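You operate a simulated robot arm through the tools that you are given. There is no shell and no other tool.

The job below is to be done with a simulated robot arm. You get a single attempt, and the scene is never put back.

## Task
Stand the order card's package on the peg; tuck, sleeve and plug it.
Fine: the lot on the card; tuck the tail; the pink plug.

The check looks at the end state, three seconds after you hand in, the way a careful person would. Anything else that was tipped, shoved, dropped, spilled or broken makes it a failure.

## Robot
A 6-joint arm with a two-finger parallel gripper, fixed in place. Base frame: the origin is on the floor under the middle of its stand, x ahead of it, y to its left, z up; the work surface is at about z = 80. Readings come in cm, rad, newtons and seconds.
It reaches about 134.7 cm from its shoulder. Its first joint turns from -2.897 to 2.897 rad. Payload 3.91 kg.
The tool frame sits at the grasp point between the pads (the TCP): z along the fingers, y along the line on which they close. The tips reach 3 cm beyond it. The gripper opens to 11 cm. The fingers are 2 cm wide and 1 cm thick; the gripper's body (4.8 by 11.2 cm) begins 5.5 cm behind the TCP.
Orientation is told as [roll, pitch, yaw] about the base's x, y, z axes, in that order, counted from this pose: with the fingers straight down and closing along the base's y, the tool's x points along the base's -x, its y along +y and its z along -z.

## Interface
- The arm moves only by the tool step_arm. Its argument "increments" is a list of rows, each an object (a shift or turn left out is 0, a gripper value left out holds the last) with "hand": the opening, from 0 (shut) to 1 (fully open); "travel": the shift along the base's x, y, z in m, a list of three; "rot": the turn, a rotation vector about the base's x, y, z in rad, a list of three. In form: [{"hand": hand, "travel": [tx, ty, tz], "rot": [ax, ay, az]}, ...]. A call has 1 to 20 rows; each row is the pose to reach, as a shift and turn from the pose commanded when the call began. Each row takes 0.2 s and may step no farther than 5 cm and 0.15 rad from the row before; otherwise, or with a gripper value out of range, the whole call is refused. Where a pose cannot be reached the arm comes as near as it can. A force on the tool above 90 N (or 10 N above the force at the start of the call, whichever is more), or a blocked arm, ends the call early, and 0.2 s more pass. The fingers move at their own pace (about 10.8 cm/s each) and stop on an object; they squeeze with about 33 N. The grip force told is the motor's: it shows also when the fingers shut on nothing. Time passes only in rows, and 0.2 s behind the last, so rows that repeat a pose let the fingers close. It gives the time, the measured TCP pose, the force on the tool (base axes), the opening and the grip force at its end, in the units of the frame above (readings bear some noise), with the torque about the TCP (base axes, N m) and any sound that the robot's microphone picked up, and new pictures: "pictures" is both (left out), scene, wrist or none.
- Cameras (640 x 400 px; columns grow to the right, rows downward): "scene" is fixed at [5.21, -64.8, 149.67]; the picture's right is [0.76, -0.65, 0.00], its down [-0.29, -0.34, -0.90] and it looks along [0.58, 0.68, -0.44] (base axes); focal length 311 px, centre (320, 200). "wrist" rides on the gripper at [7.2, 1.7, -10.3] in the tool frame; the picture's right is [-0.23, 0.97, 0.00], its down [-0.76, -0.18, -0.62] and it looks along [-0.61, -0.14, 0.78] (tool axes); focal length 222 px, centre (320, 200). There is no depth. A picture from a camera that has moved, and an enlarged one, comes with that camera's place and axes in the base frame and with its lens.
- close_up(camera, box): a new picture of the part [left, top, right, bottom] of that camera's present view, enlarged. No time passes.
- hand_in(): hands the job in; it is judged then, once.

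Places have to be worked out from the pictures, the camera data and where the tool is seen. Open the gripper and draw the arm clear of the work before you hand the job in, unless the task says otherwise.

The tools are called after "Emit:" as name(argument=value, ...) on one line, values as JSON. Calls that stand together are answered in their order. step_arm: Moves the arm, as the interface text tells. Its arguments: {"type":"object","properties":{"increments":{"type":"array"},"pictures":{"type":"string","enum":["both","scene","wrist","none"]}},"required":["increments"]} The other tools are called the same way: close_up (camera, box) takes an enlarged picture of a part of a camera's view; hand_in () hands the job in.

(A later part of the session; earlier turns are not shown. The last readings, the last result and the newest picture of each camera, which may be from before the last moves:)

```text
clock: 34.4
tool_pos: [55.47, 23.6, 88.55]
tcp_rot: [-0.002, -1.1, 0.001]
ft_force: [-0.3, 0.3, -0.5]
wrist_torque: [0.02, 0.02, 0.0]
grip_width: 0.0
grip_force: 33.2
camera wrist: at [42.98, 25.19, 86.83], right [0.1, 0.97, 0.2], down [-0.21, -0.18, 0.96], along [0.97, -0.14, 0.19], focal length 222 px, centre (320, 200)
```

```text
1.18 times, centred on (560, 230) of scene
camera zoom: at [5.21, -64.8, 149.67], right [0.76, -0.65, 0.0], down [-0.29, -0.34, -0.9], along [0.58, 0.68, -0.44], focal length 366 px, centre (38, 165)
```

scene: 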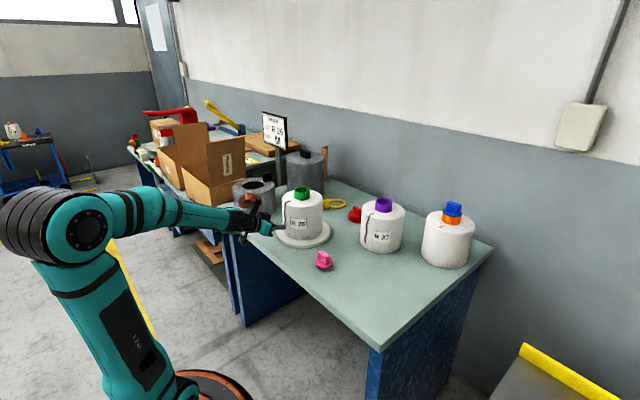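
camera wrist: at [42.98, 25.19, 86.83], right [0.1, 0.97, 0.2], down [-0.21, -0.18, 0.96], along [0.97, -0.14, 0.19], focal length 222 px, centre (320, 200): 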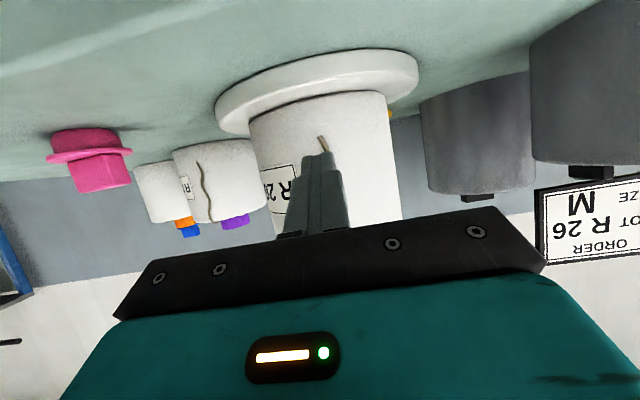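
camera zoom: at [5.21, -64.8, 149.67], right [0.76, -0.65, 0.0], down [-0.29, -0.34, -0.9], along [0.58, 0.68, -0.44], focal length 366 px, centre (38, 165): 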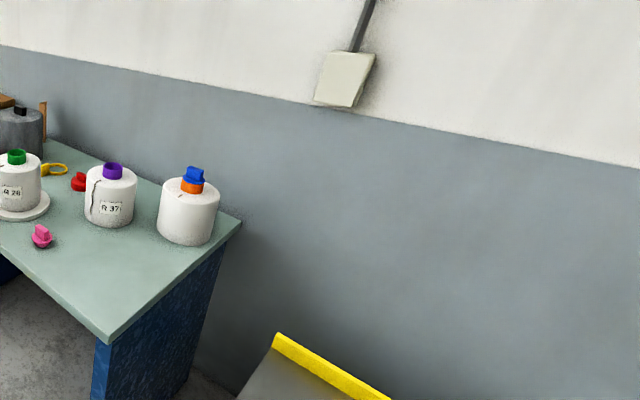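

Looking closely at the last scene zoom, the fingertips ended a few millimetres short of the tail, so it was never between the pads. I open again and advance in small steps until the tips just feel the package.

Emit:
step_arm(increments=[{"hand": 0.28, "travel": [0.0, 0, -0.01]}, {"hand": 0.28, "travel": [0.025, 0, -0.01]}, {"hand": 0.28, "travel": [0.04, 0, -0.01]}, {"hand": 0.28, "travel": [0.042, 0, -0.01]}, {"hand": 0.28, "travel": [0.044, 0, -0.01]}, {"hand": 0.28, "travel": [0.045, 0, -0.01]}], pictures="none")

Emit:
close_up(camera="scene", box=[250, 190, 320, 240])

Emit:
close_up(camera="wrist", box=[240, 50, 420, 230])

```text
clock: 35.8
tool_pos: [59.93, 23.71, 87.74]
tcp_rot: [0.0, -1.102, 0.0]
ft_force: [-4.6, -1.0, 4.0]
wrist_torque: [-0.07, -0.11, -0.13]
grip_width: 3.09
grip_force: 0.3
```

```text
8.00 times, centred on (285, 215) of scene
camera zoom: at [5.21, -64.8, 149.67], right [0.76, -0.65, 0.0], down [-0.29, -0.34, -0.9], along [0.58, 0.68, -0.44], focal length 2486 px, centre (600, 80)
```

zoom: 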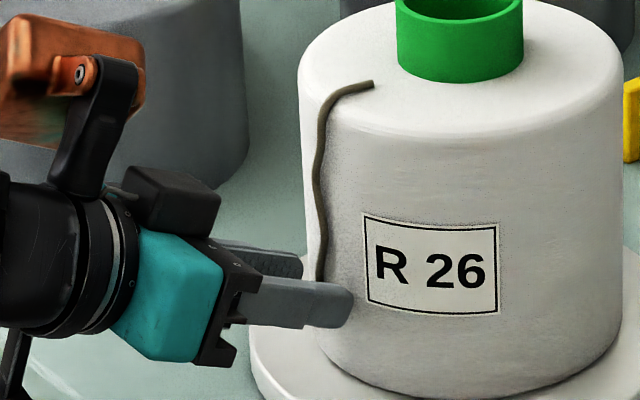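

```text
2.22 times, centred on (330, 140) of wrist
camera zoom: at [47.46, 25.3, 85.9], right [0.1, 0.97, 0.2], down [-0.21, -0.18, 0.96], along [0.97, -0.14, 0.19], focal length 494 px, centre (298, 333)
```

zoom: 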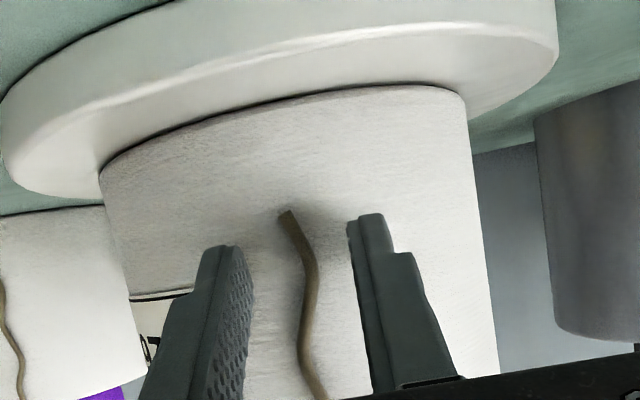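

The tips now touch the body lightly at about 5 N. I back off 1 mm and close, sliding the tips together around the tail.

Emit:
step_arm(increments=[{"hand": 0.28, "travel": [-0.001, 0, 0]}, {"hand": 0.15, "travel": [-0.001, 0, 0]}, {"hand": 0.05, "travel": [-0.001, 0, 0]}, {"hand": 0, "travel": [-0.001, 0, 0]}, {"hand": 0, "travel": [-0.001, 0, 0]}], pictures="none")

Emit:
close_up(camera="scene", box=[250, 190, 320, 240])

Emit:
close_up(camera="wrist", box=[240, 50, 420, 230])

```text
clock: 37.0
tool_pos: [59.79, 23.63, 87.77]
tcp_rot: [-0.001, -1.101, -0.002]
ft_force: [-0.8, -0.3, -0.1]
wrist_torque: [0.0, 0.02, 0.01]
grip_width: 0.0
grip_force: 33.2
```

```text
8.00 times, centred on (285, 215) of scene
camera zoom: at [5.21, -64.8, 149.67], right [0.76, -0.65, 0.0], down [-0.29, -0.34, -0.9], along [0.58, 0.68, -0.44], focal length 2486 px, centre (600, 80)
```

zoom: 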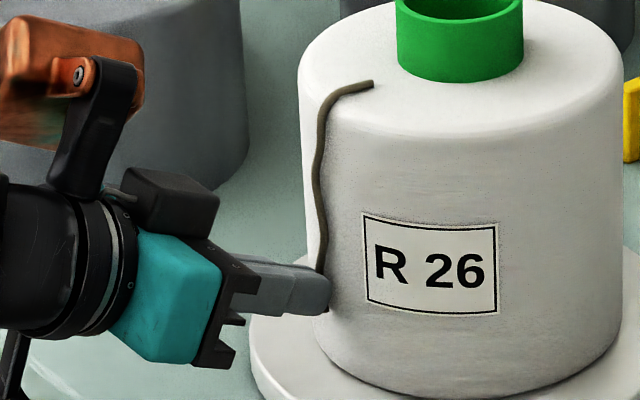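

```text
2.22 times, centred on (330, 140) of wrist
camera zoom: at [47.37, 25.29, 85.86], right [0.1, 0.97, 0.2], down [-0.21, -0.18, 0.96], along [0.97, -0.14, 0.19], focal length 494 px, centre (298, 333)
```

zoom: 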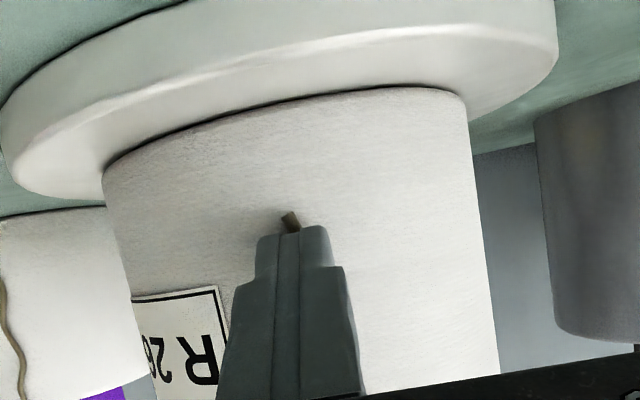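

The pads shut to 0.0 while touching the body right over the tail, so the tail has no solid thickness. I pull away once more to see whether the tail end comes along this time.

Emit:
step_arm(increments=[{"hand": 0, "travel": [-0.01, 0, 0.005]}, {"hand": 0, "travel": [-0.03, 0, 0.02]}], pictures="none")

Emit:
close_up(camera="scene", box=[250, 180, 320, 240])

Emit:
close_up(camera="wrist", box=[240, 50, 420, 230])

```text
clock: 37.6
tool_pos: [56.8, 23.49, 89.73]
tcp_rot: [0.0, -1.099, -0.002]
ft_force: [0.0, -0.1, 0.0]
wrist_torque: [-0.01, -0.02, -0.01]
grip_width: 0.02
grip_force: 33.2
```

```text
6.67 times, centred on (285, 210) of scene
camera zoom: at [5.21, -64.8, 149.67], right [0.76, -0.65, 0.0], down [-0.29, -0.34, -0.9], along [0.58, 0.68, -0.44], focal length 2071 px, centre (553, 133)
```

zoom: 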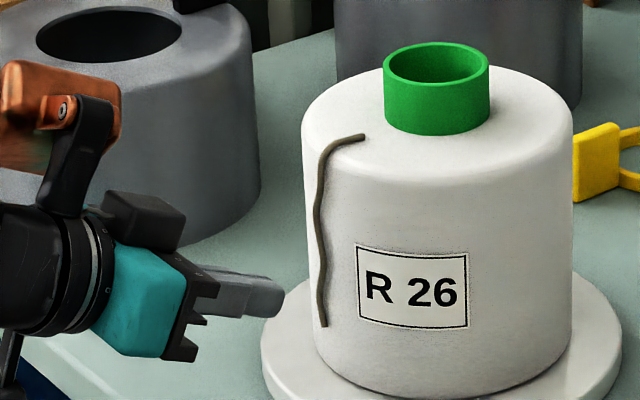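

```text
2.22 times, centred on (330, 140) of wrist
camera zoom: at [44.32, 25.25, 87.92], right [0.1, 0.97, 0.2], down [-0.21, -0.18, 0.96], along [0.97, -0.14, 0.19], focal length 494 px, centre (298, 333)
```

zoom: 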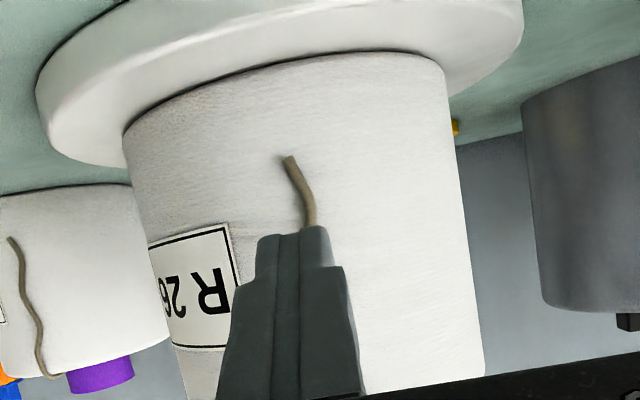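

The tail still has not moved, so it cannot be pinched. In the finished example the stub runs inward from r≈5.5 to the tube, so I next try tucking with closed fingertips on the top face: press the tail's root and push it toward the tube. I straighten the hand and go above it.

Emit:
step_arm(increments=[{"hand": 0, "travel": [-0.03, 0, 0.03], "rot": [0, 0.12, 0]}, {"hand": 0, "travel": [-0.05, 0, 0.07], "rot": [0, 0.26, 0]}, {"hand": 0, "travel": [-0.05, 0, 0.11], "rot": [0, 0.4, 0]}, {"hand": 0, "travel": [-0.04, -0.002, 0.14], "rot": [0, 0.54, 0]}, {"hand": 0, "travel": [-0.02, -0.004, 0.165], "rot": [0, 0.68, 0]}, {"hand": 0, "travel": [0.01, -0.006, 0.18], "rot": [0, 0.82, 0]}, {"hand": 0, "travel": [0.04, -0.006, 0.18], "rot": [0, 0.96, 0]}, {"hand": 0, "travel": [0.06, -0.006, 0.17], "rot": [0, 1.1, 0]}, {"hand": 0, "travel": [0.08, -0.006, 0.15], "rot": [0, 1.1, 0]}])

Emit:
close_up(camera="wrist", box=[220, 40, 420, 220])

Emit:
close_up(camera="scene", box=[260, 170, 340, 240])

```text
clock: 39.6
tool_pos: [64.71, 22.99, 104.47]
tcp_rot: [0.0, 0.0, 0.001]
ft_force: [-1.7, 0.2, -0.2]
wrist_torque: [0.05, -0.02, -0.01]
grip_width: 0.01
grip_force: 33.3
camera wrist: at [57.52, 24.63, 114.83], right [0.23, 0.97, 0.0], down [0.76, -0.18, 0.62], along [0.61, -0.14, -0.78], focal length 222 px, centre (320, 200)
```

scene: 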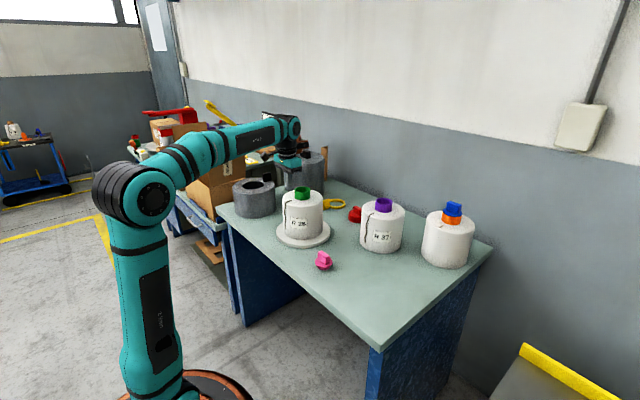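
wrist: 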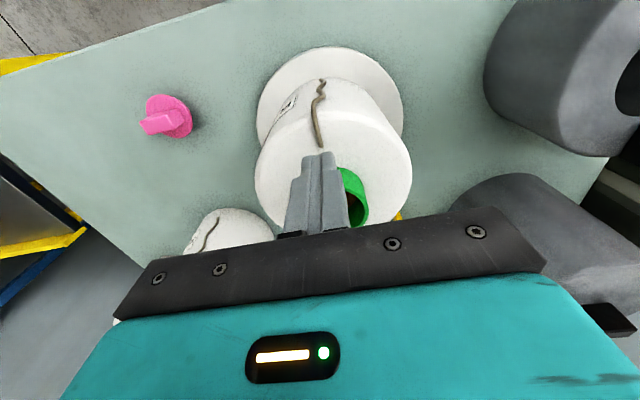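

```text
2.22 times, centred on (320, 130) of wrist
camera zoom: at [57.52, 24.63, 114.83], right [0.23, 0.97, 0.0], down [0.76, -0.18, 0.62], along [0.61, -0.14, -0.78], focal length 494 px, centre (320, 356)
```

zoom: 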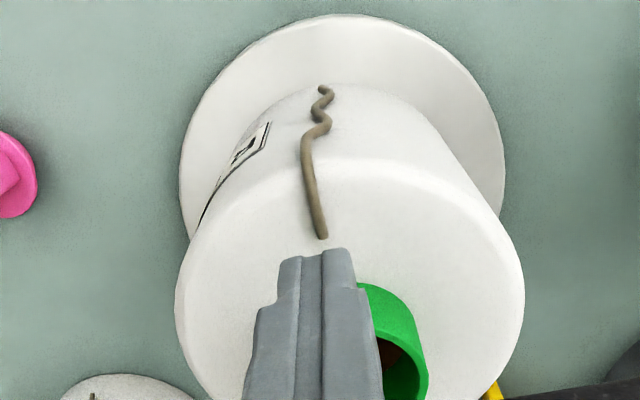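

```text
5.71 times, centred on (300, 205) of scene
camera zoom: at [5.21, -64.8, 149.67], right [0.76, -0.65, 0.0], down [-0.29, -0.34, -0.9], along [0.58, 0.68, -0.44], focal length 1776 px, centre (434, 171)
```

zoom: 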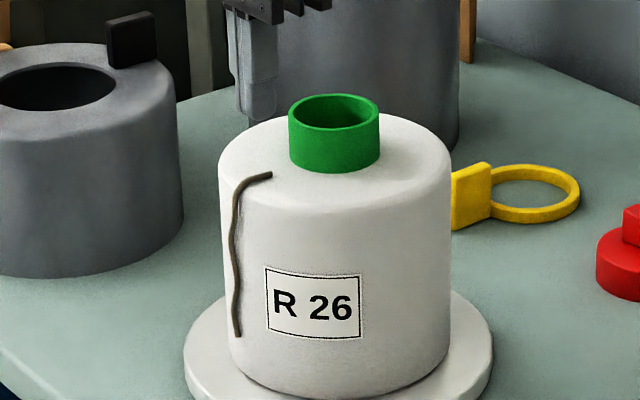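

The root of the tail on the top face is at about (65.6, 22.8, 97.2). I bring the closed fingertips down onto it in small steps, watching the force.

Emit:
step_arm(increments=[{"hand": 0, "travel": [0.003, -0.001, -0.02]}, {"hand": 0, "travel": [0.003, -0.001, -0.035]}, {"hand": 0, "travel": [0.003, -0.001, -0.042]}, {"hand": 0, "travel": [0.003, -0.001, -0.045]}], pictures="none")

Emit:
close_up(camera="scene", box=[260, 170, 340, 240])

```text
clock: 40.6
tool_pos: [65.27, 22.87, 100.13]
tcp_rot: [0.0, 0.0, 0.0]
ft_force: [-0.2, 0.0, -0.2]
wrist_torque: [-0.05, 0.01, 0.01]
grip_width: 0.0
grip_force: 33.1
```

```text
5.71 times, centred on (300, 205) of scene
camera zoom: at [5.21, -64.8, 149.67], right [0.76, -0.65, 0.0], down [-0.29, -0.34, -0.9], along [0.58, 0.68, -0.44], focal length 1776 px, centre (434, 171)
```

zoom: 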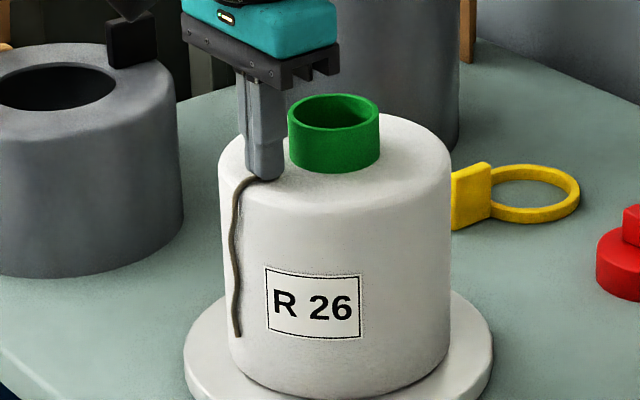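

The fingertips are on the tail root with no contact force yet. I press down gently by another couple of millimetres, then slide toward the tube.

Emit:
step_arm(increments=[{"hand": 0, "travel": [0, 0, -0.001]}, {"hand": 0, "travel": [0, 0, -0.002]}, {"hand": 0, "travel": [0, 0, -0.003]}], pictures="none")

Emit:
close_up(camera="scene", box=[260, 170, 340, 240])

```text
clock: 41.4
tool_pos: [65.15, 23.07, 99.84]
tcp_rot: [0.0, 0.001, 0.0]
ft_force: [-0.1, 0.2, -0.7]
wrist_torque: [0.04, 0.02, 0.02]
grip_width: 0.0
grip_force: 33.3
```

```text
5.71 times, centred on (300, 205) of scene
camera zoom: at [5.21, -64.8, 149.67], right [0.76, -0.65, 0.0], down [-0.29, -0.34, -0.9], along [0.58, 0.68, -0.44], focal length 1776 px, centre (434, 171)
```

zoom: 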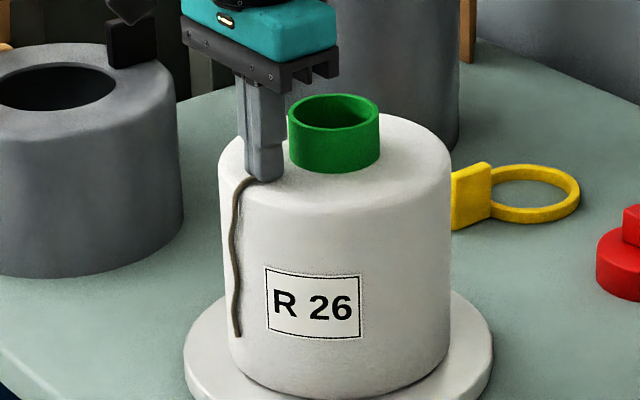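

There is still no contact at a tip height of 96.8. I continue down in 1 mm steps until I feel the package top.

Emit:
step_arm(increments=[{"hand": 0, "travel": [0, -0.001, -0.001]}, {"hand": 0, "travel": [0, -0.001, -0.002]}, {"hand": 0, "travel": [0, -0.001, -0.003]}], pictures="none")

Emit:
close_up(camera="scene", box=[260, 170, 340, 240])

```text
clock: 42.2
tool_pos: [65.14, 22.79, 99.86]
tcp_rot: [0.003, -0.005, 0.002]
ft_force: [-3.4, 9.2, 46.0]
wrist_torque: [0.3, 0.14, 0.07]
grip_width: 0.0
grip_force: 33.2
```

```text
5.71 times, centred on (300, 205) of scene
camera zoom: at [5.21, -64.8, 149.67], right [0.76, -0.65, 0.0], down [-0.29, -0.34, -0.9], along [0.58, 0.68, -0.44], focal length 1776 px, centre (434, 171)
```

zoom: 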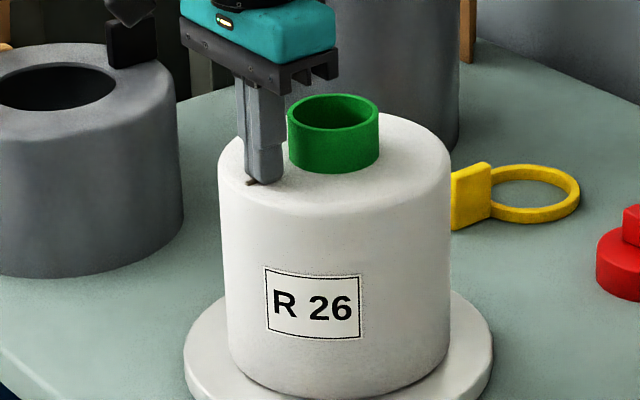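

The press triggered it: the hanging tail has vanished from the side and only a short stub shows under the fingertip, just like the finished example. I lift straight off and verify.

Emit:
step_arm(increments=[{"hand": 0, "travel": [0, 0.0005, 0.004]}, {"hand": 0, "travel": [0, 0.0005, 0.02]}, {"hand": 0, "travel": [0, 0, 0.05]}, {"hand": 0, "travel": [-0.01, 0, 0.09]}, {"hand": 0, "travel": [-0.02, 0, 0.12]}])

Emit:
close_up(camera="scene", box=[260, 170, 340, 240])

Emit:
close_up(camera="wrist", box=[220, 40, 420, 220])

```text
clock: 43.4
tool_pos: [63.2, 22.75, 111.34]
tcp_rot: [0.0, 0.002, 0.0]
ft_force: [0.3, 0.1, -1.0]
wrist_torque: [-0.04, 0.04, 0.02]
grip_width: 0.01
grip_force: 32.8
camera wrist: at [55.97, 24.5, 121.58], right [0.23, 0.97, 0.0], down [0.76, -0.18, 0.62], along [0.61, -0.14, -0.78], focal length 222 px, centre (320, 200)
```

scene: 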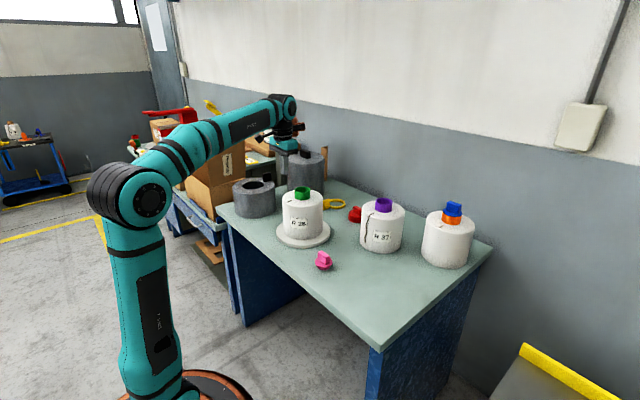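
wrist: 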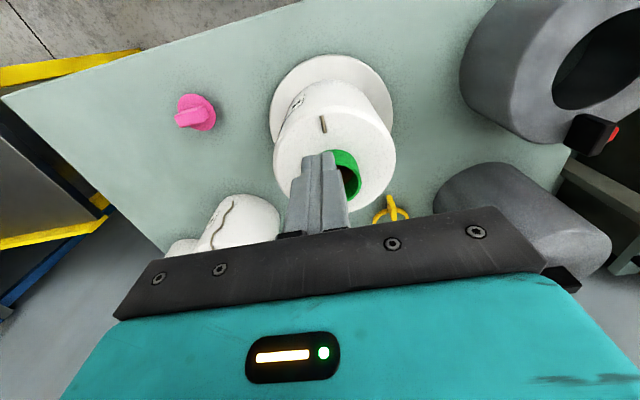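

```text
5.71 times, centred on (300, 205) of scene
camera zoom: at [5.21, -64.8, 149.67], right [0.76, -0.65, 0.0], down [-0.29, -0.34, -0.9], along [0.58, 0.68, -0.44], focal length 1776 px, centre (434, 171)
```

zoom: 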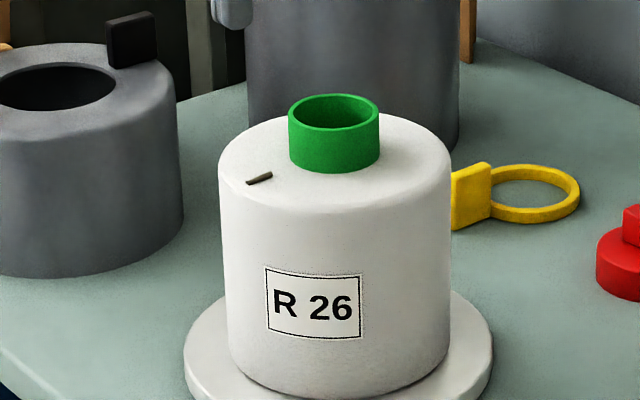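

```text
2.22 times, centred on (320, 130) of wrist
camera zoom: at [55.97, 24.5, 121.58], right [0.23, 0.97, 0.0], down [0.76, -0.18, 0.62], along [0.61, -0.14, -0.78], focal length 494 px, centre (320, 356)
```

zoom: 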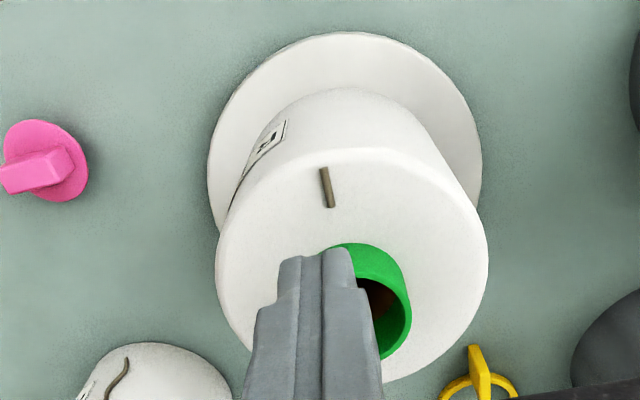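

The tail is tucked exactly like the example: only the stub remains, and the side is clear. Next comes the sleeve with the open top. I swing over to inspect its handle plate from above.

Emit:
step_arm(increments=[{"hand": 0.2, "travel": [-0.01, 0.03, 0.01]}, {"hand": 0.5, "travel": [-0.015, 0.07, 0.01]}, {"hand": 0.5, "travel": [-0.015, 0.11, 0.01]}, {"hand": 0.5, "travel": [-0.015, 0.15, 0.01]}, {"hand": 0.5, "travel": [-0.015, 0.19, 0.01]}, {"hand": 0.5, "travel": [-0.015, 0.23, 0.01]}, {"hand": 0.5, "travel": [-0.01, 0.27, 0.01]}, {"hand": 0.5, "travel": [0.0, 0.3, 0.0]}])

Emit:
close_up(camera="wrist", box=[240, 0, 440, 220])

Emit:
close_up(camera="scene", box=[225, 150, 305, 220])

```text
clock: 45.2
tool_pos: [63.02, 53.0, 111.74]
tcp_rot: [0.0, -0.002, 0.0]
ft_force: [-0.4, -0.7, 1.1]
wrist_torque: [0.05, -0.03, 0.02]
grip_width: 5.5
grip_force: 0.1
camera wrist: at [55.81, 54.49, 122.04], right [0.23, 0.97, 0.0], down [0.76, -0.18, 0.62], along [0.61, -0.14, -0.78], focal length 222 px, centre (320, 200)
```

scene: 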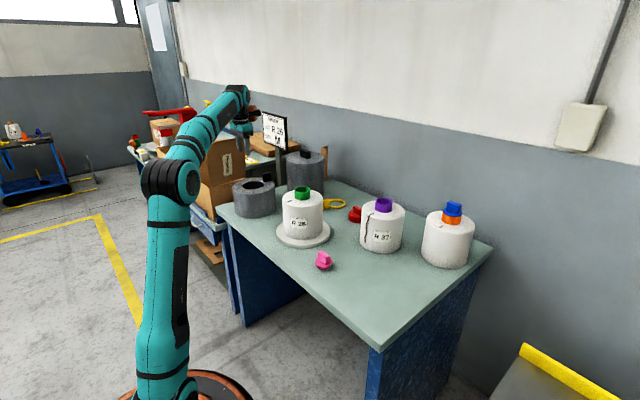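
wrist: 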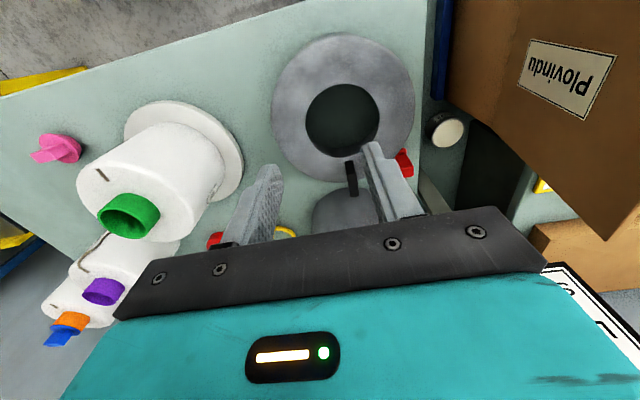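

```text
1.82 times, centred on (340, 110) of wrist
camera zoom: at [55.81, 54.49, 122.04], right [0.23, 0.97, 0.0], down [0.76, -0.18, 0.62], along [0.61, -0.14, -0.78], focal length 404 px, centre (284, 364)
```

zoom: 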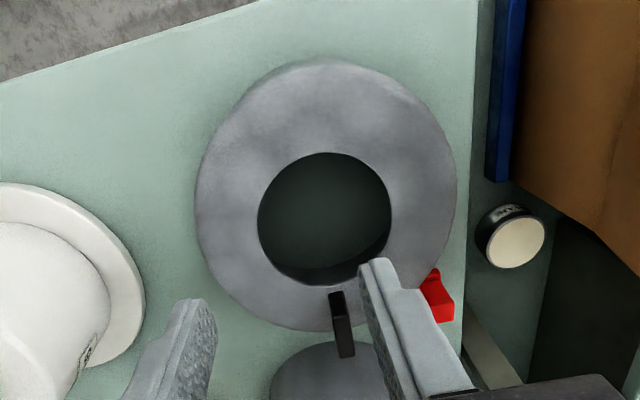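

```text
5.71 times, centred on (265, 185) of scene
camera zoom: at [5.21, -64.8, 149.67], right [0.76, -0.65, 0.0], down [-0.29, -0.34, -0.9], along [0.58, 0.68, -0.44], focal length 1776 px, centre (634, 286)
```

zoom: 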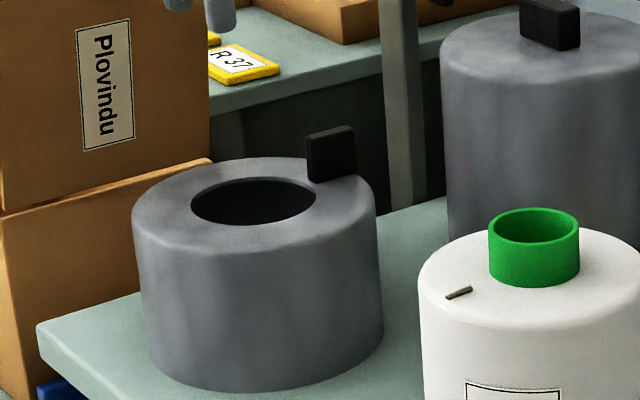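

The sleeve's handle spans x≈72.5–76.2 at y≈55.0, with its top near 96.5, and is thin along y, which suits the present hand orientation. I move above it and stop at z≈102 to check.

Emit:
step_arm(increments=[{"hand": 0.5, "travel": [0.025, 0.005, -0.02]}, {"hand": 0.5, "travel": [0.06, 0.012, -0.045]}, {"hand": 0.5, "travel": [0.095, 0.018, -0.07]}, {"hand": 0.5, "travel": [0.113, 0.02, -0.095]}, {"hand": 0.5, "travel": [0.113, 0.02, -0.097]}])

Emit:
close_up(camera="wrist", box=[220, 60, 420, 240])

Emit:
close_up(camera="scene", box=[225, 120, 325, 220])

```text
clock: 46.4
tool_pos: [74.72, 54.84, 101.87]
tcp_rot: [0.0, -0.001, 0.0]
ft_force: [-0.6, -0.7, -0.3]
wrist_torque: [0.0, -0.01, -0.01]
grip_width: 5.49
grip_force: 0.0
camera wrist: at [67.36, 56.48, 112.25], right [0.23, 0.97, 0.0], down [0.76, -0.18, 0.62], along [0.61, -0.14, -0.78], focal length 222 px, centre (320, 200)
```

scene: 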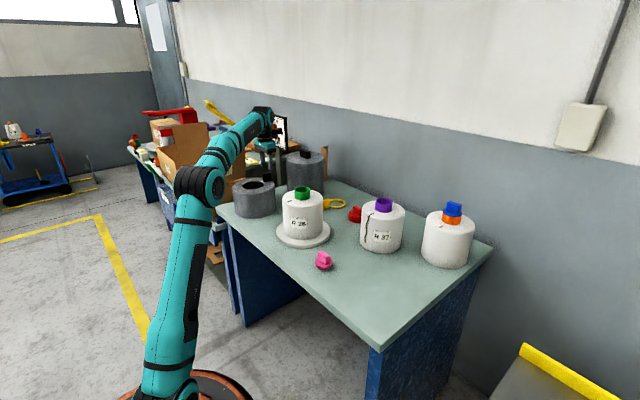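
wrist: 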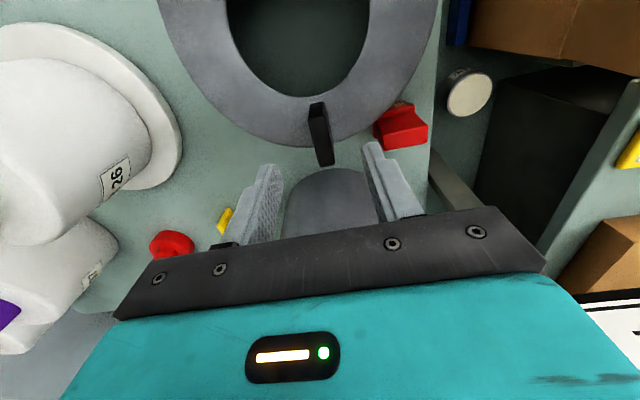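

```text
2.22 times, centred on (320, 150) of wrist
camera zoom: at [67.36, 56.48, 112.25], right [0.23, 0.97, 0.0], down [0.76, -0.18, 0.62], along [0.61, -0.14, -0.78], focal length 494 px, centre (320, 311)
```

zoom: 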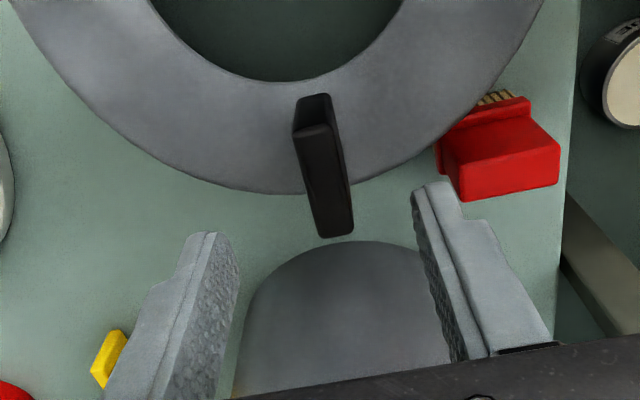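

```text
4.00 times, centred on (275, 170) of scene
camera zoom: at [5.21, -64.8, 149.67], right [0.76, -0.65, 0.0], down [-0.29, -0.34, -0.9], along [0.58, 0.68, -0.44], focal length 1243 px, centre (500, 320)
```

zoom: 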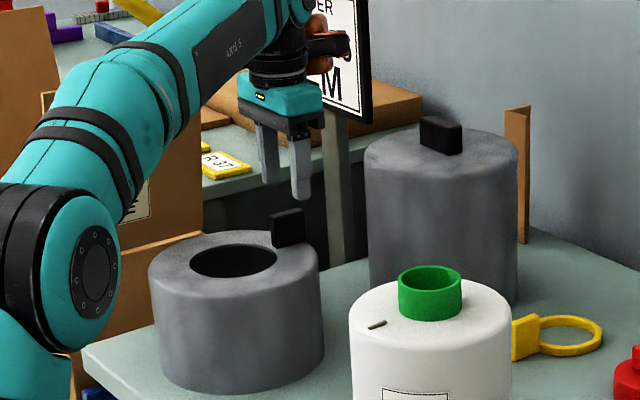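

The handle's top centre measures (74.4, 55.05) and is about 1.2 cm thick, while the red item is a brush lying clear by the table's corner. I align, lower so the pads cover the handle, and close.

Emit:
step_arm(increments=[{"hand": 0.5, "travel": [-0.006, 0.002, -0.02]}, {"hand": 0.5, "travel": [-0.006, 0.002, -0.045]}, {"hand": 0.5, "travel": [-0.006, 0.002, -0.057]}, {"hand": 0.5, "travel": [-0.006, 0.002, -0.057]}])

Emit:
close_up(camera="wrist", box=[220, 60, 420, 240])

Emit:
close_up(camera="scene", box=[235, 140, 305, 210])

```text
clock: 47.4
tool_pos: [74.0, 55.03, 96.02]
tcp_rot: [0.0, -0.001, -0.001]
ft_force: [-0.1, -0.6, -0.1]
wrist_torque: [0.0, 0.0, 0.01]
grip_width: 5.51
grip_force: 0.1
camera wrist: at [66.68, 56.73, 106.4], right [0.23, 0.97, 0.0], down [0.76, -0.18, 0.62], along [0.61, -0.14, -0.78], focal length 222 px, centre (320, 200)
```

scene: 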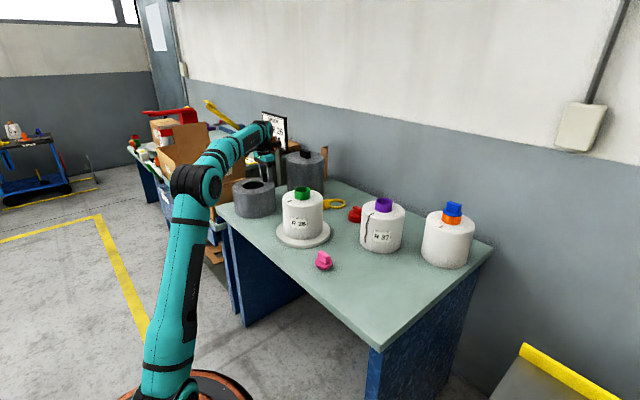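
wrist: 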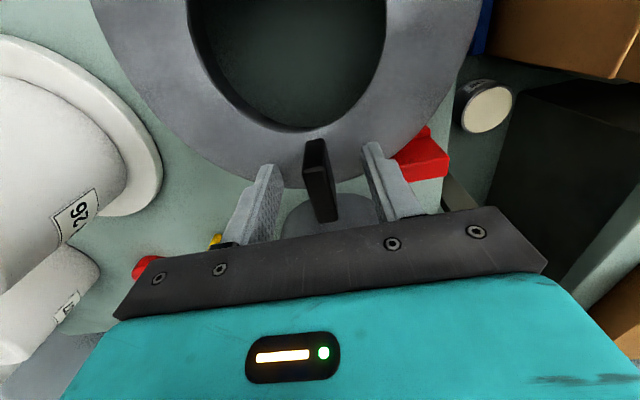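

```text
2.22 times, centred on (320, 150) of wrist
camera zoom: at [66.68, 56.73, 106.4], right [0.23, 0.97, 0.0], down [0.76, -0.18, 0.62], along [0.61, -0.14, -0.78], focal length 494 px, centre (320, 311)
```

zoom: 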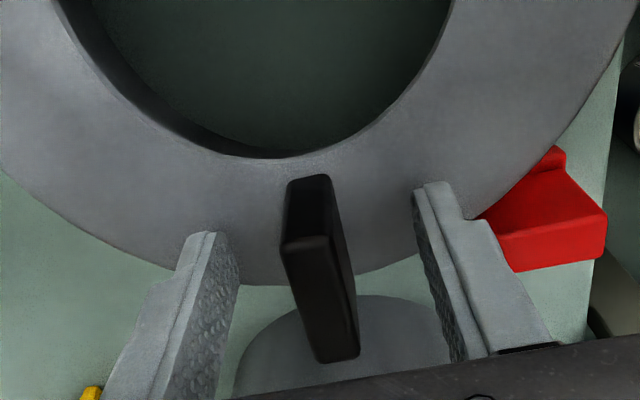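

```text
5.71 times, centred on (270, 175) of scene
camera zoom: at [5.21, -64.8, 149.67], right [0.76, -0.65, 0.0], down [-0.29, -0.34, -0.9], along [0.58, 0.68, -0.44], focal length 1776 px, centre (606, 343)
```

zoom: 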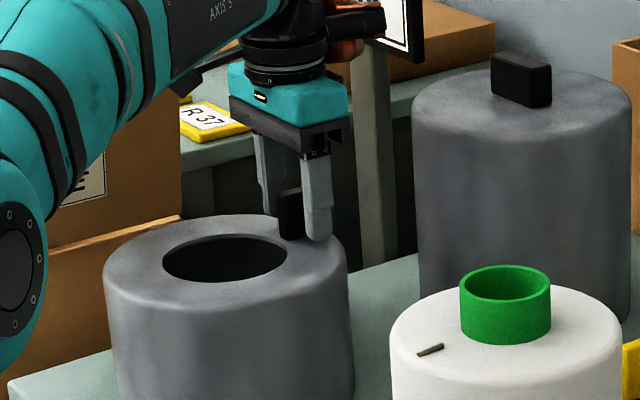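

The handle sits between the pads and the tips are just above the sleeve's top. I close on it and then lift by about 1.5 cm to see how it hangs.

Emit:
step_arm(increments=[{"hand": 0, "travel": [0, 0, 0]}, {"hand": 0, "travel": [0, 0, 0]}, {"hand": 0, "travel": [0, 0, 0]}, {"hand": 0, "travel": [0, 0, 0]}], pictures="none")

Emit:
step_arm(increments=[{"hand": 0, "travel": [0, 0, 0.003]}, {"hand": 0, "travel": [0, 0, 0.008]}, {"hand": 0, "travel": [0, 0, 0.015]}, {"hand": 0, "travel": [0, 0, 0.015]}])

Emit:
close_up(camera="scene", box=[225, 140, 305, 225])

```text
clock: 48.4
tool_pos: [73.87, 55.08, 96.06]
tcp_rot: [0.0, 0.0, 0.001]
ft_force: [0.4, -0.5, -0.8]
wrist_torque: [0.0, -0.04, 0.01]
grip_width: 1.35
grip_force: 32.9
```

```text
clock: 49.4
tool_pos: [73.92, 55.11, 97.49]
tcp_rot: [0.001, -0.001, -0.002]
ft_force: [1.1, -0.1, -1.4]
wrist_torque: [-0.02, -0.07, 0.01]
grip_width: 1.35
grip_force: 32.8
camera wrist: at [66.63, 56.78, 107.93], right [0.23, 0.97, 0.0], down [0.76, -0.18, 0.62], along [0.61, -0.14, -0.78], focal length 222 px, centre (320, 200)
```

scene: 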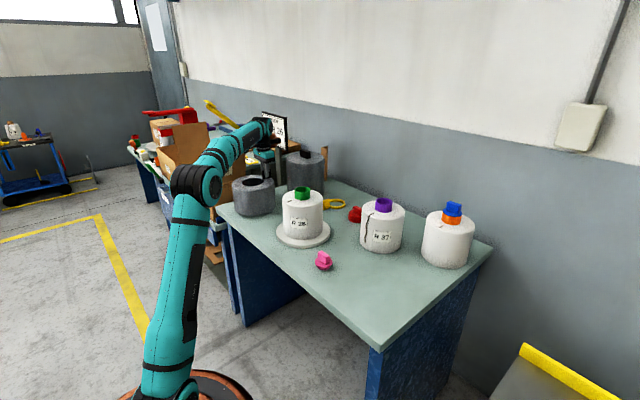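
wrist: 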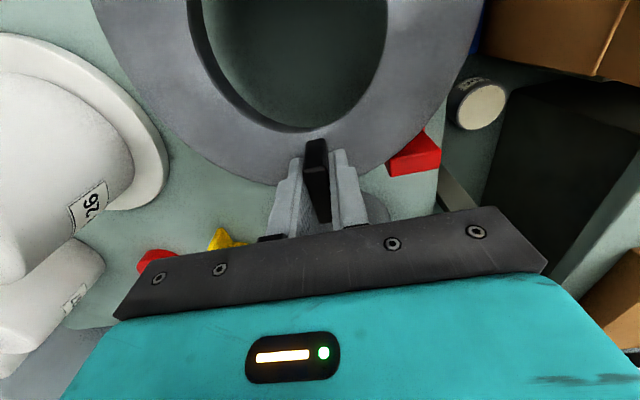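

```text
4.71 times, centred on (265, 182) of scene
camera zoom: at [5.21, -64.8, 149.67], right [0.76, -0.65, 0.0], down [-0.29, -0.34, -0.9], along [0.58, 0.68, -0.44], focal length 1462 px, centre (579, 282)
```

zoom: 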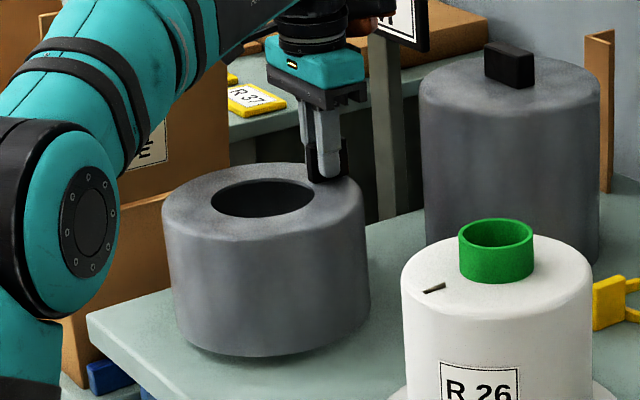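

The sleeve is light (1–2 N), held firmly at the handle, and hangs level. I now lift it clear and draw it toward the robot while climbing, so its bottom will pass above the green tube at z≈100.

Emit:
step_arm(increments=[{"hand": 0, "travel": [0, 0, 0.03]}, {"travel": [0, 0, 0.065]}, {"travel": [-0.02, -0.01, 0.09]}, {"travel": [-0.045, -0.02, 0.115]}, {"travel": [-0.07, -0.035, 0.14]}, {"travel": [-0.09, -0.05, 0.165]}, {"travel": [-0.11, -0.06, 0.19]}, {"travel": [-0.12, -0.07, 0.208]}])

Emit:
close_up(camera="scene", box=[200, 90, 340, 250])

```text
clock: 51.2
tool_pos: [61.88, 48.05, 118.51]
tcp_rot: [-0.001, 0.001, -0.001]
ft_force: [-0.7, 0.4, -0.9]
wrist_torque: [0.03, -0.02, -0.02]
grip_width: 1.35
grip_force: 32.8
camera wrist: at [54.57, 49.7, 128.8], right [0.23, 0.97, 0.0], down [0.76, -0.18, 0.62], along [0.61, -0.14, -0.78], focal length 222 px, centre (320, 200)
```

scene: 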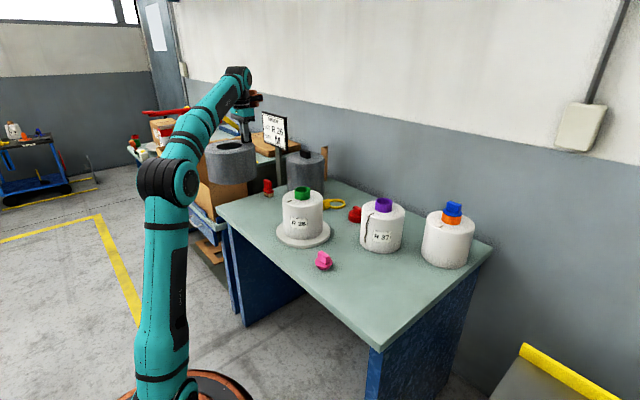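
wrist: 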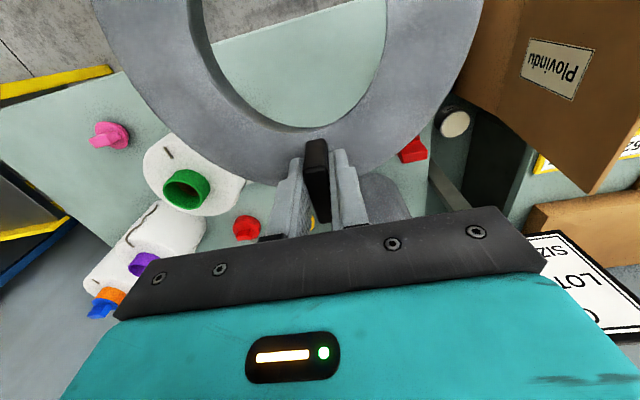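

```text
2.50 times, centred on (270, 170) of scene
camera zoom: at [5.21, -64.8, 149.67], right [0.76, -0.65, 0.0], down [-0.29, -0.34, -0.9], along [0.58, 0.68, -0.44], focal length 777 px, centre (445, 275)
```

zoom: 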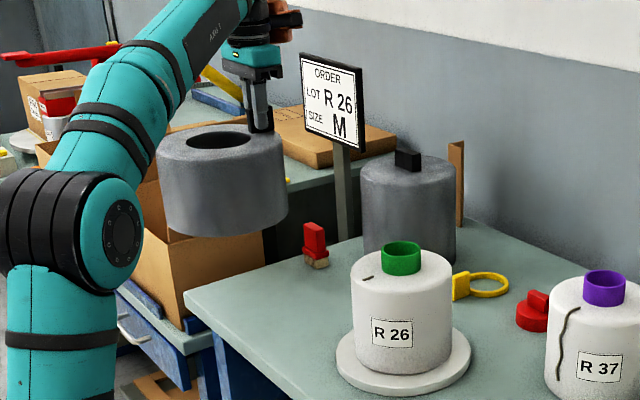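

The sleeve hangs level with its bottom near z 102.5, above the tube's rim at 100. Its centre lies about 7.3 cm inboard of the TCP, so I move the TCP toward (77.7, 22.9) to centre it over the package.

Emit:
step_arm(increments=[{"hand": 0, "travel": [0.016, -0.025, 0.001]}, {"travel": [0.034, -0.053, 0.002]}, {"travel": [0.052, -0.081, 0.003]}, {"travel": [0.07, -0.109, 0.003]}, {"travel": [0.088, -0.137, 0.003]}, {"travel": [0.106, -0.165, 0.003]}, {"travel": [0.124, -0.193, 0.003]}, {"travel": [0.142, -0.221, 0.003]}, {"travel": [0.154, -0.243, 0.003]}, {"travel": [0.158, -0.2515, 0.003]}])

Emit:
close_up(camera="scene", box=[250, 120, 350, 260])

Emit:
close_up(camera="wrist", box=[140, 0, 480, 220])

```text
clock: 53.4
tool_pos: [77.65, 22.94, 118.9]
tcp_rot: [0.001, 0.0, 0.001]
ft_force: [-0.5, 0.1, -1.1]
wrist_torque: [0.02, -0.06, -0.03]
grip_width: 1.34
grip_force: 32.7
camera wrist: at [70.46, 24.59, 129.11], right [0.23, 0.97, 0.0], down [0.76, -0.18, 0.62], along [0.61, -0.14, -0.78], focal length 222 px, centre (320, 200)
```

scene: 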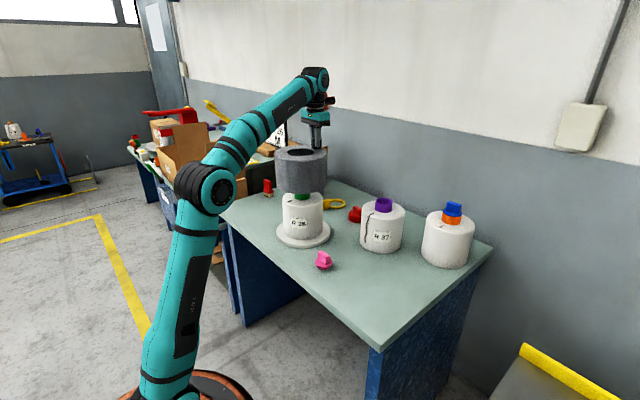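
wrist: 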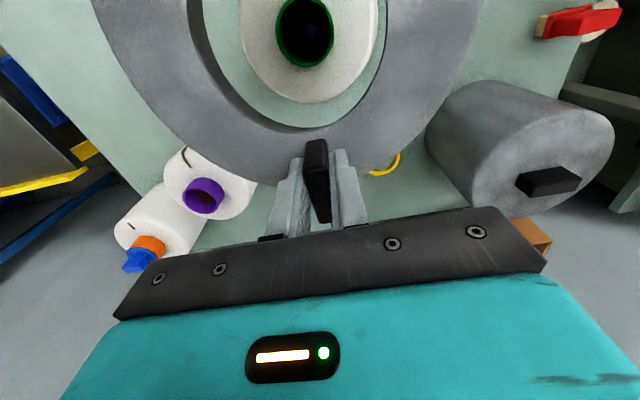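

```text
2.86 times, centred on (300, 190) of scene
camera zoom: at [5.21, -64.8, 149.67], right [0.76, -0.65, 0.0], down [-0.29, -0.34, -0.9], along [0.58, 0.68, -0.44], focal length 888 px, centre (377, 229)
```

zoom: 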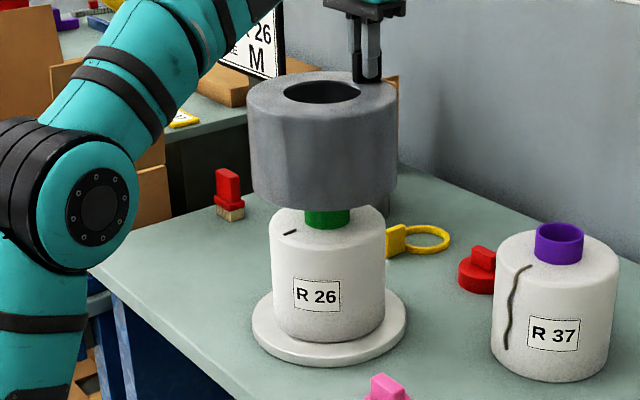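

```text
1.82 times, centred on (310, 110) of wrist
camera zoom: at [70.46, 24.59, 129.11], right [0.23, 0.97, 0.0], down [0.76, -0.18, 0.62], along [0.61, -0.14, -0.78], focal length 404 px, centre (338, 364)
```

zoom: 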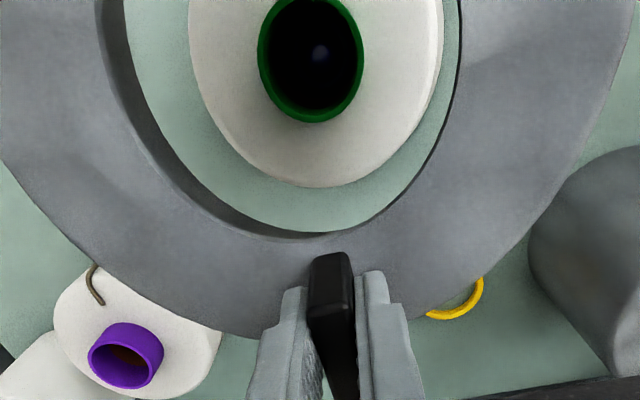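

Looking straight down through the sleeve's hole I see the tube nearly concentric, with the peg tip visible inside it. The sleeve needs about +0.4 cm in x and +0.15 cm in y, so I correct that and lower partway over the tube.

Emit:
step_arm(increments=[{"hand": 0, "travel": [0.004, 0.0015, 0]}, {"travel": [0.004, 0.0015, -0.015]}, {"travel": [0.004, 0.0015, -0.03]}, {"travel": [0.004, 0.0015, -0.045]}])

Emit:
close_up(camera="scene", box=[250, 120, 350, 260])

Emit:
close_up(camera="wrist", box=[140, 0, 480, 220])

```text
clock: 54.4
tool_pos: [78.0, 23.04, 114.27]
tcp_rot: [0.0, -0.003, 0.001]
ft_force: [-0.3, 1.2, -0.8]
wrist_torque: [0.0, -0.06, 0.03]
grip_width: 1.34
grip_force: 32.7
camera wrist: at [70.8, 24.68, 124.63], right [0.23, 0.97, 0.0], down [0.76, -0.18, 0.62], along [0.61, -0.14, -0.78], focal length 222 px, centre (320, 200)
```

scene: 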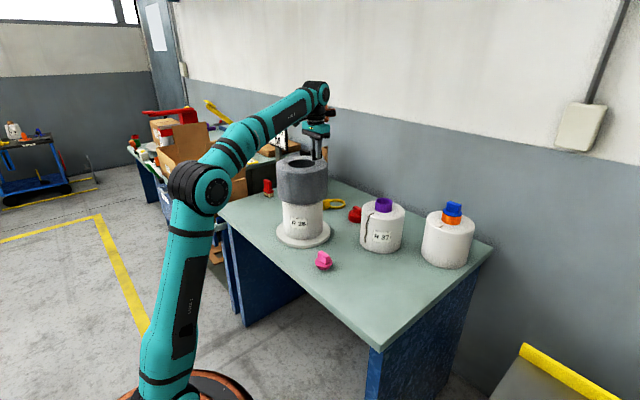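
wrist: 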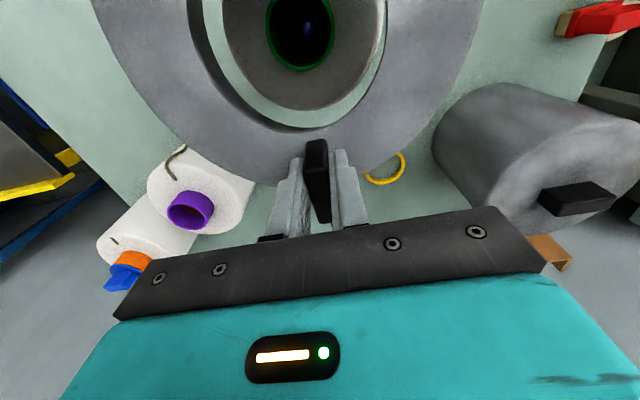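

```text
2.86 times, centred on (300, 190) of scene
camera zoom: at [5.21, -64.8, 149.67], right [0.76, -0.65, 0.0], down [-0.29, -0.34, -0.9], along [0.58, 0.68, -0.44], focal length 888 px, centre (377, 229)
```

zoom: 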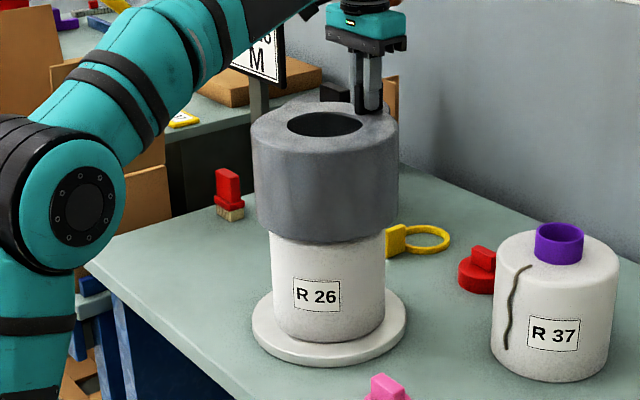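

```text
1.82 times, centred on (310, 110) of wrist
camera zoom: at [70.8, 24.68, 124.63], right [0.23, 0.97, 0.0], down [0.76, -0.18, 0.62], along [0.61, -0.14, -0.78], focal length 404 px, centre (338, 364)
```

zoom: 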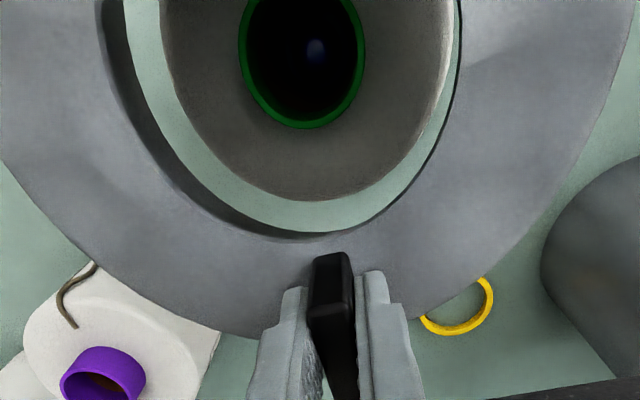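

The sleeve's lower edge is at the package's shoulder and concentric within about 2 mm. I lower it over the body in steps, watching for any contact force.

Emit:
step_arm(increments=[{"hand": 0, "travel": [0.001, 0, -0.012]}, {"travel": [0.001, 0, -0.027]}, {"travel": [0.001, 0, -0.045]}, {"travel": [0.001, 0, -0.065]}, {"travel": [0.001, 0, -0.085]}, {"travel": [0.001, 0, -0.105]}, {"travel": [0.001, 0, -0.118]}])

Emit:
close_up(camera="scene", box=[250, 130, 350, 260])

Emit:
close_up(camera="wrist", box=[140, 0, 480, 220])

```text
clock: 56.0
tool_pos: [78.09, 22.99, 102.45]
tcp_rot: [0.001, 0.0, -0.001]
ft_force: [-0.3, 0.0, -1.2]
wrist_torque: [-0.04, -0.04, 0.0]
grip_width: 1.35
grip_force: 33.1
camera wrist: at [70.88, 24.62, 112.77], right [0.23, 0.97, 0.0], down [0.76, -0.18, 0.62], along [0.61, -0.14, -0.78], focal length 222 px, centre (320, 200)
```

scene: 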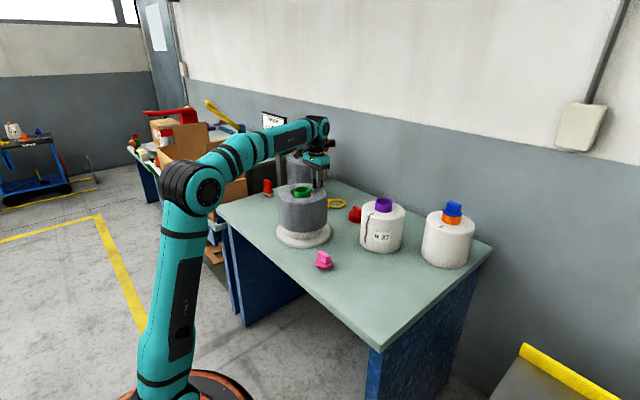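
wrist: 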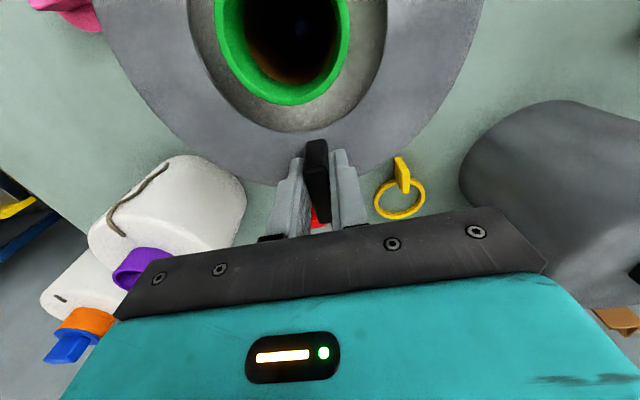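

```text
3.08 times, centred on (300, 195) of scene
camera zoom: at [5.21, -64.8, 149.67], right [0.76, -0.65, 0.0], down [-0.29, -0.34, -0.9], along [0.58, 0.68, -0.44], focal length 956 px, centre (382, 215)
```

zoom: 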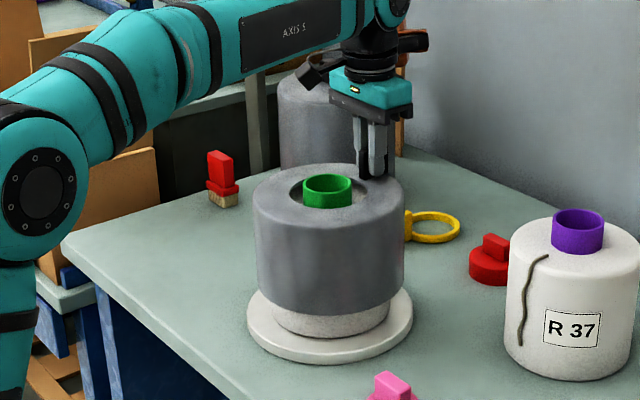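

```text
1.82 times, centred on (310, 110) of wrist
camera zoom: at [70.88, 24.62, 112.77], right [0.23, 0.97, 0.0], down [0.76, -0.18, 0.62], along [0.61, -0.14, -0.78], focal length 404 px, centre (338, 364)
```

zoom: 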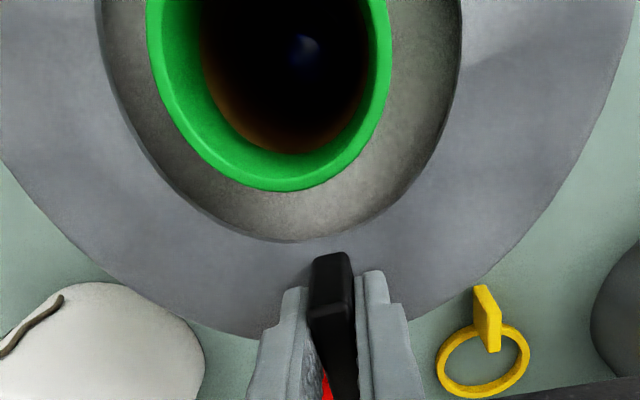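

The sleeve is nearly all the way down with the tube rising through its hole. I lower in 3 mm steps until it rests.

Emit:
step_arm(increments=[{"hand": 0, "travel": [0, 0, -0.003]}, {"travel": [0, 0, -0.006]}, {"travel": [0, 0, -0.009]}], pictures="none")

```text
clock: 56.8
tool_pos: [78.1, 23.09, 101.38]
tcp_rot: [-0.001, 0.0, -0.001]
ft_force: [-0.6, -0.6, -0.8]
wrist_torque: [-0.03, -0.07, 0.0]
grip_width: 1.36
grip_force: 33.0
```

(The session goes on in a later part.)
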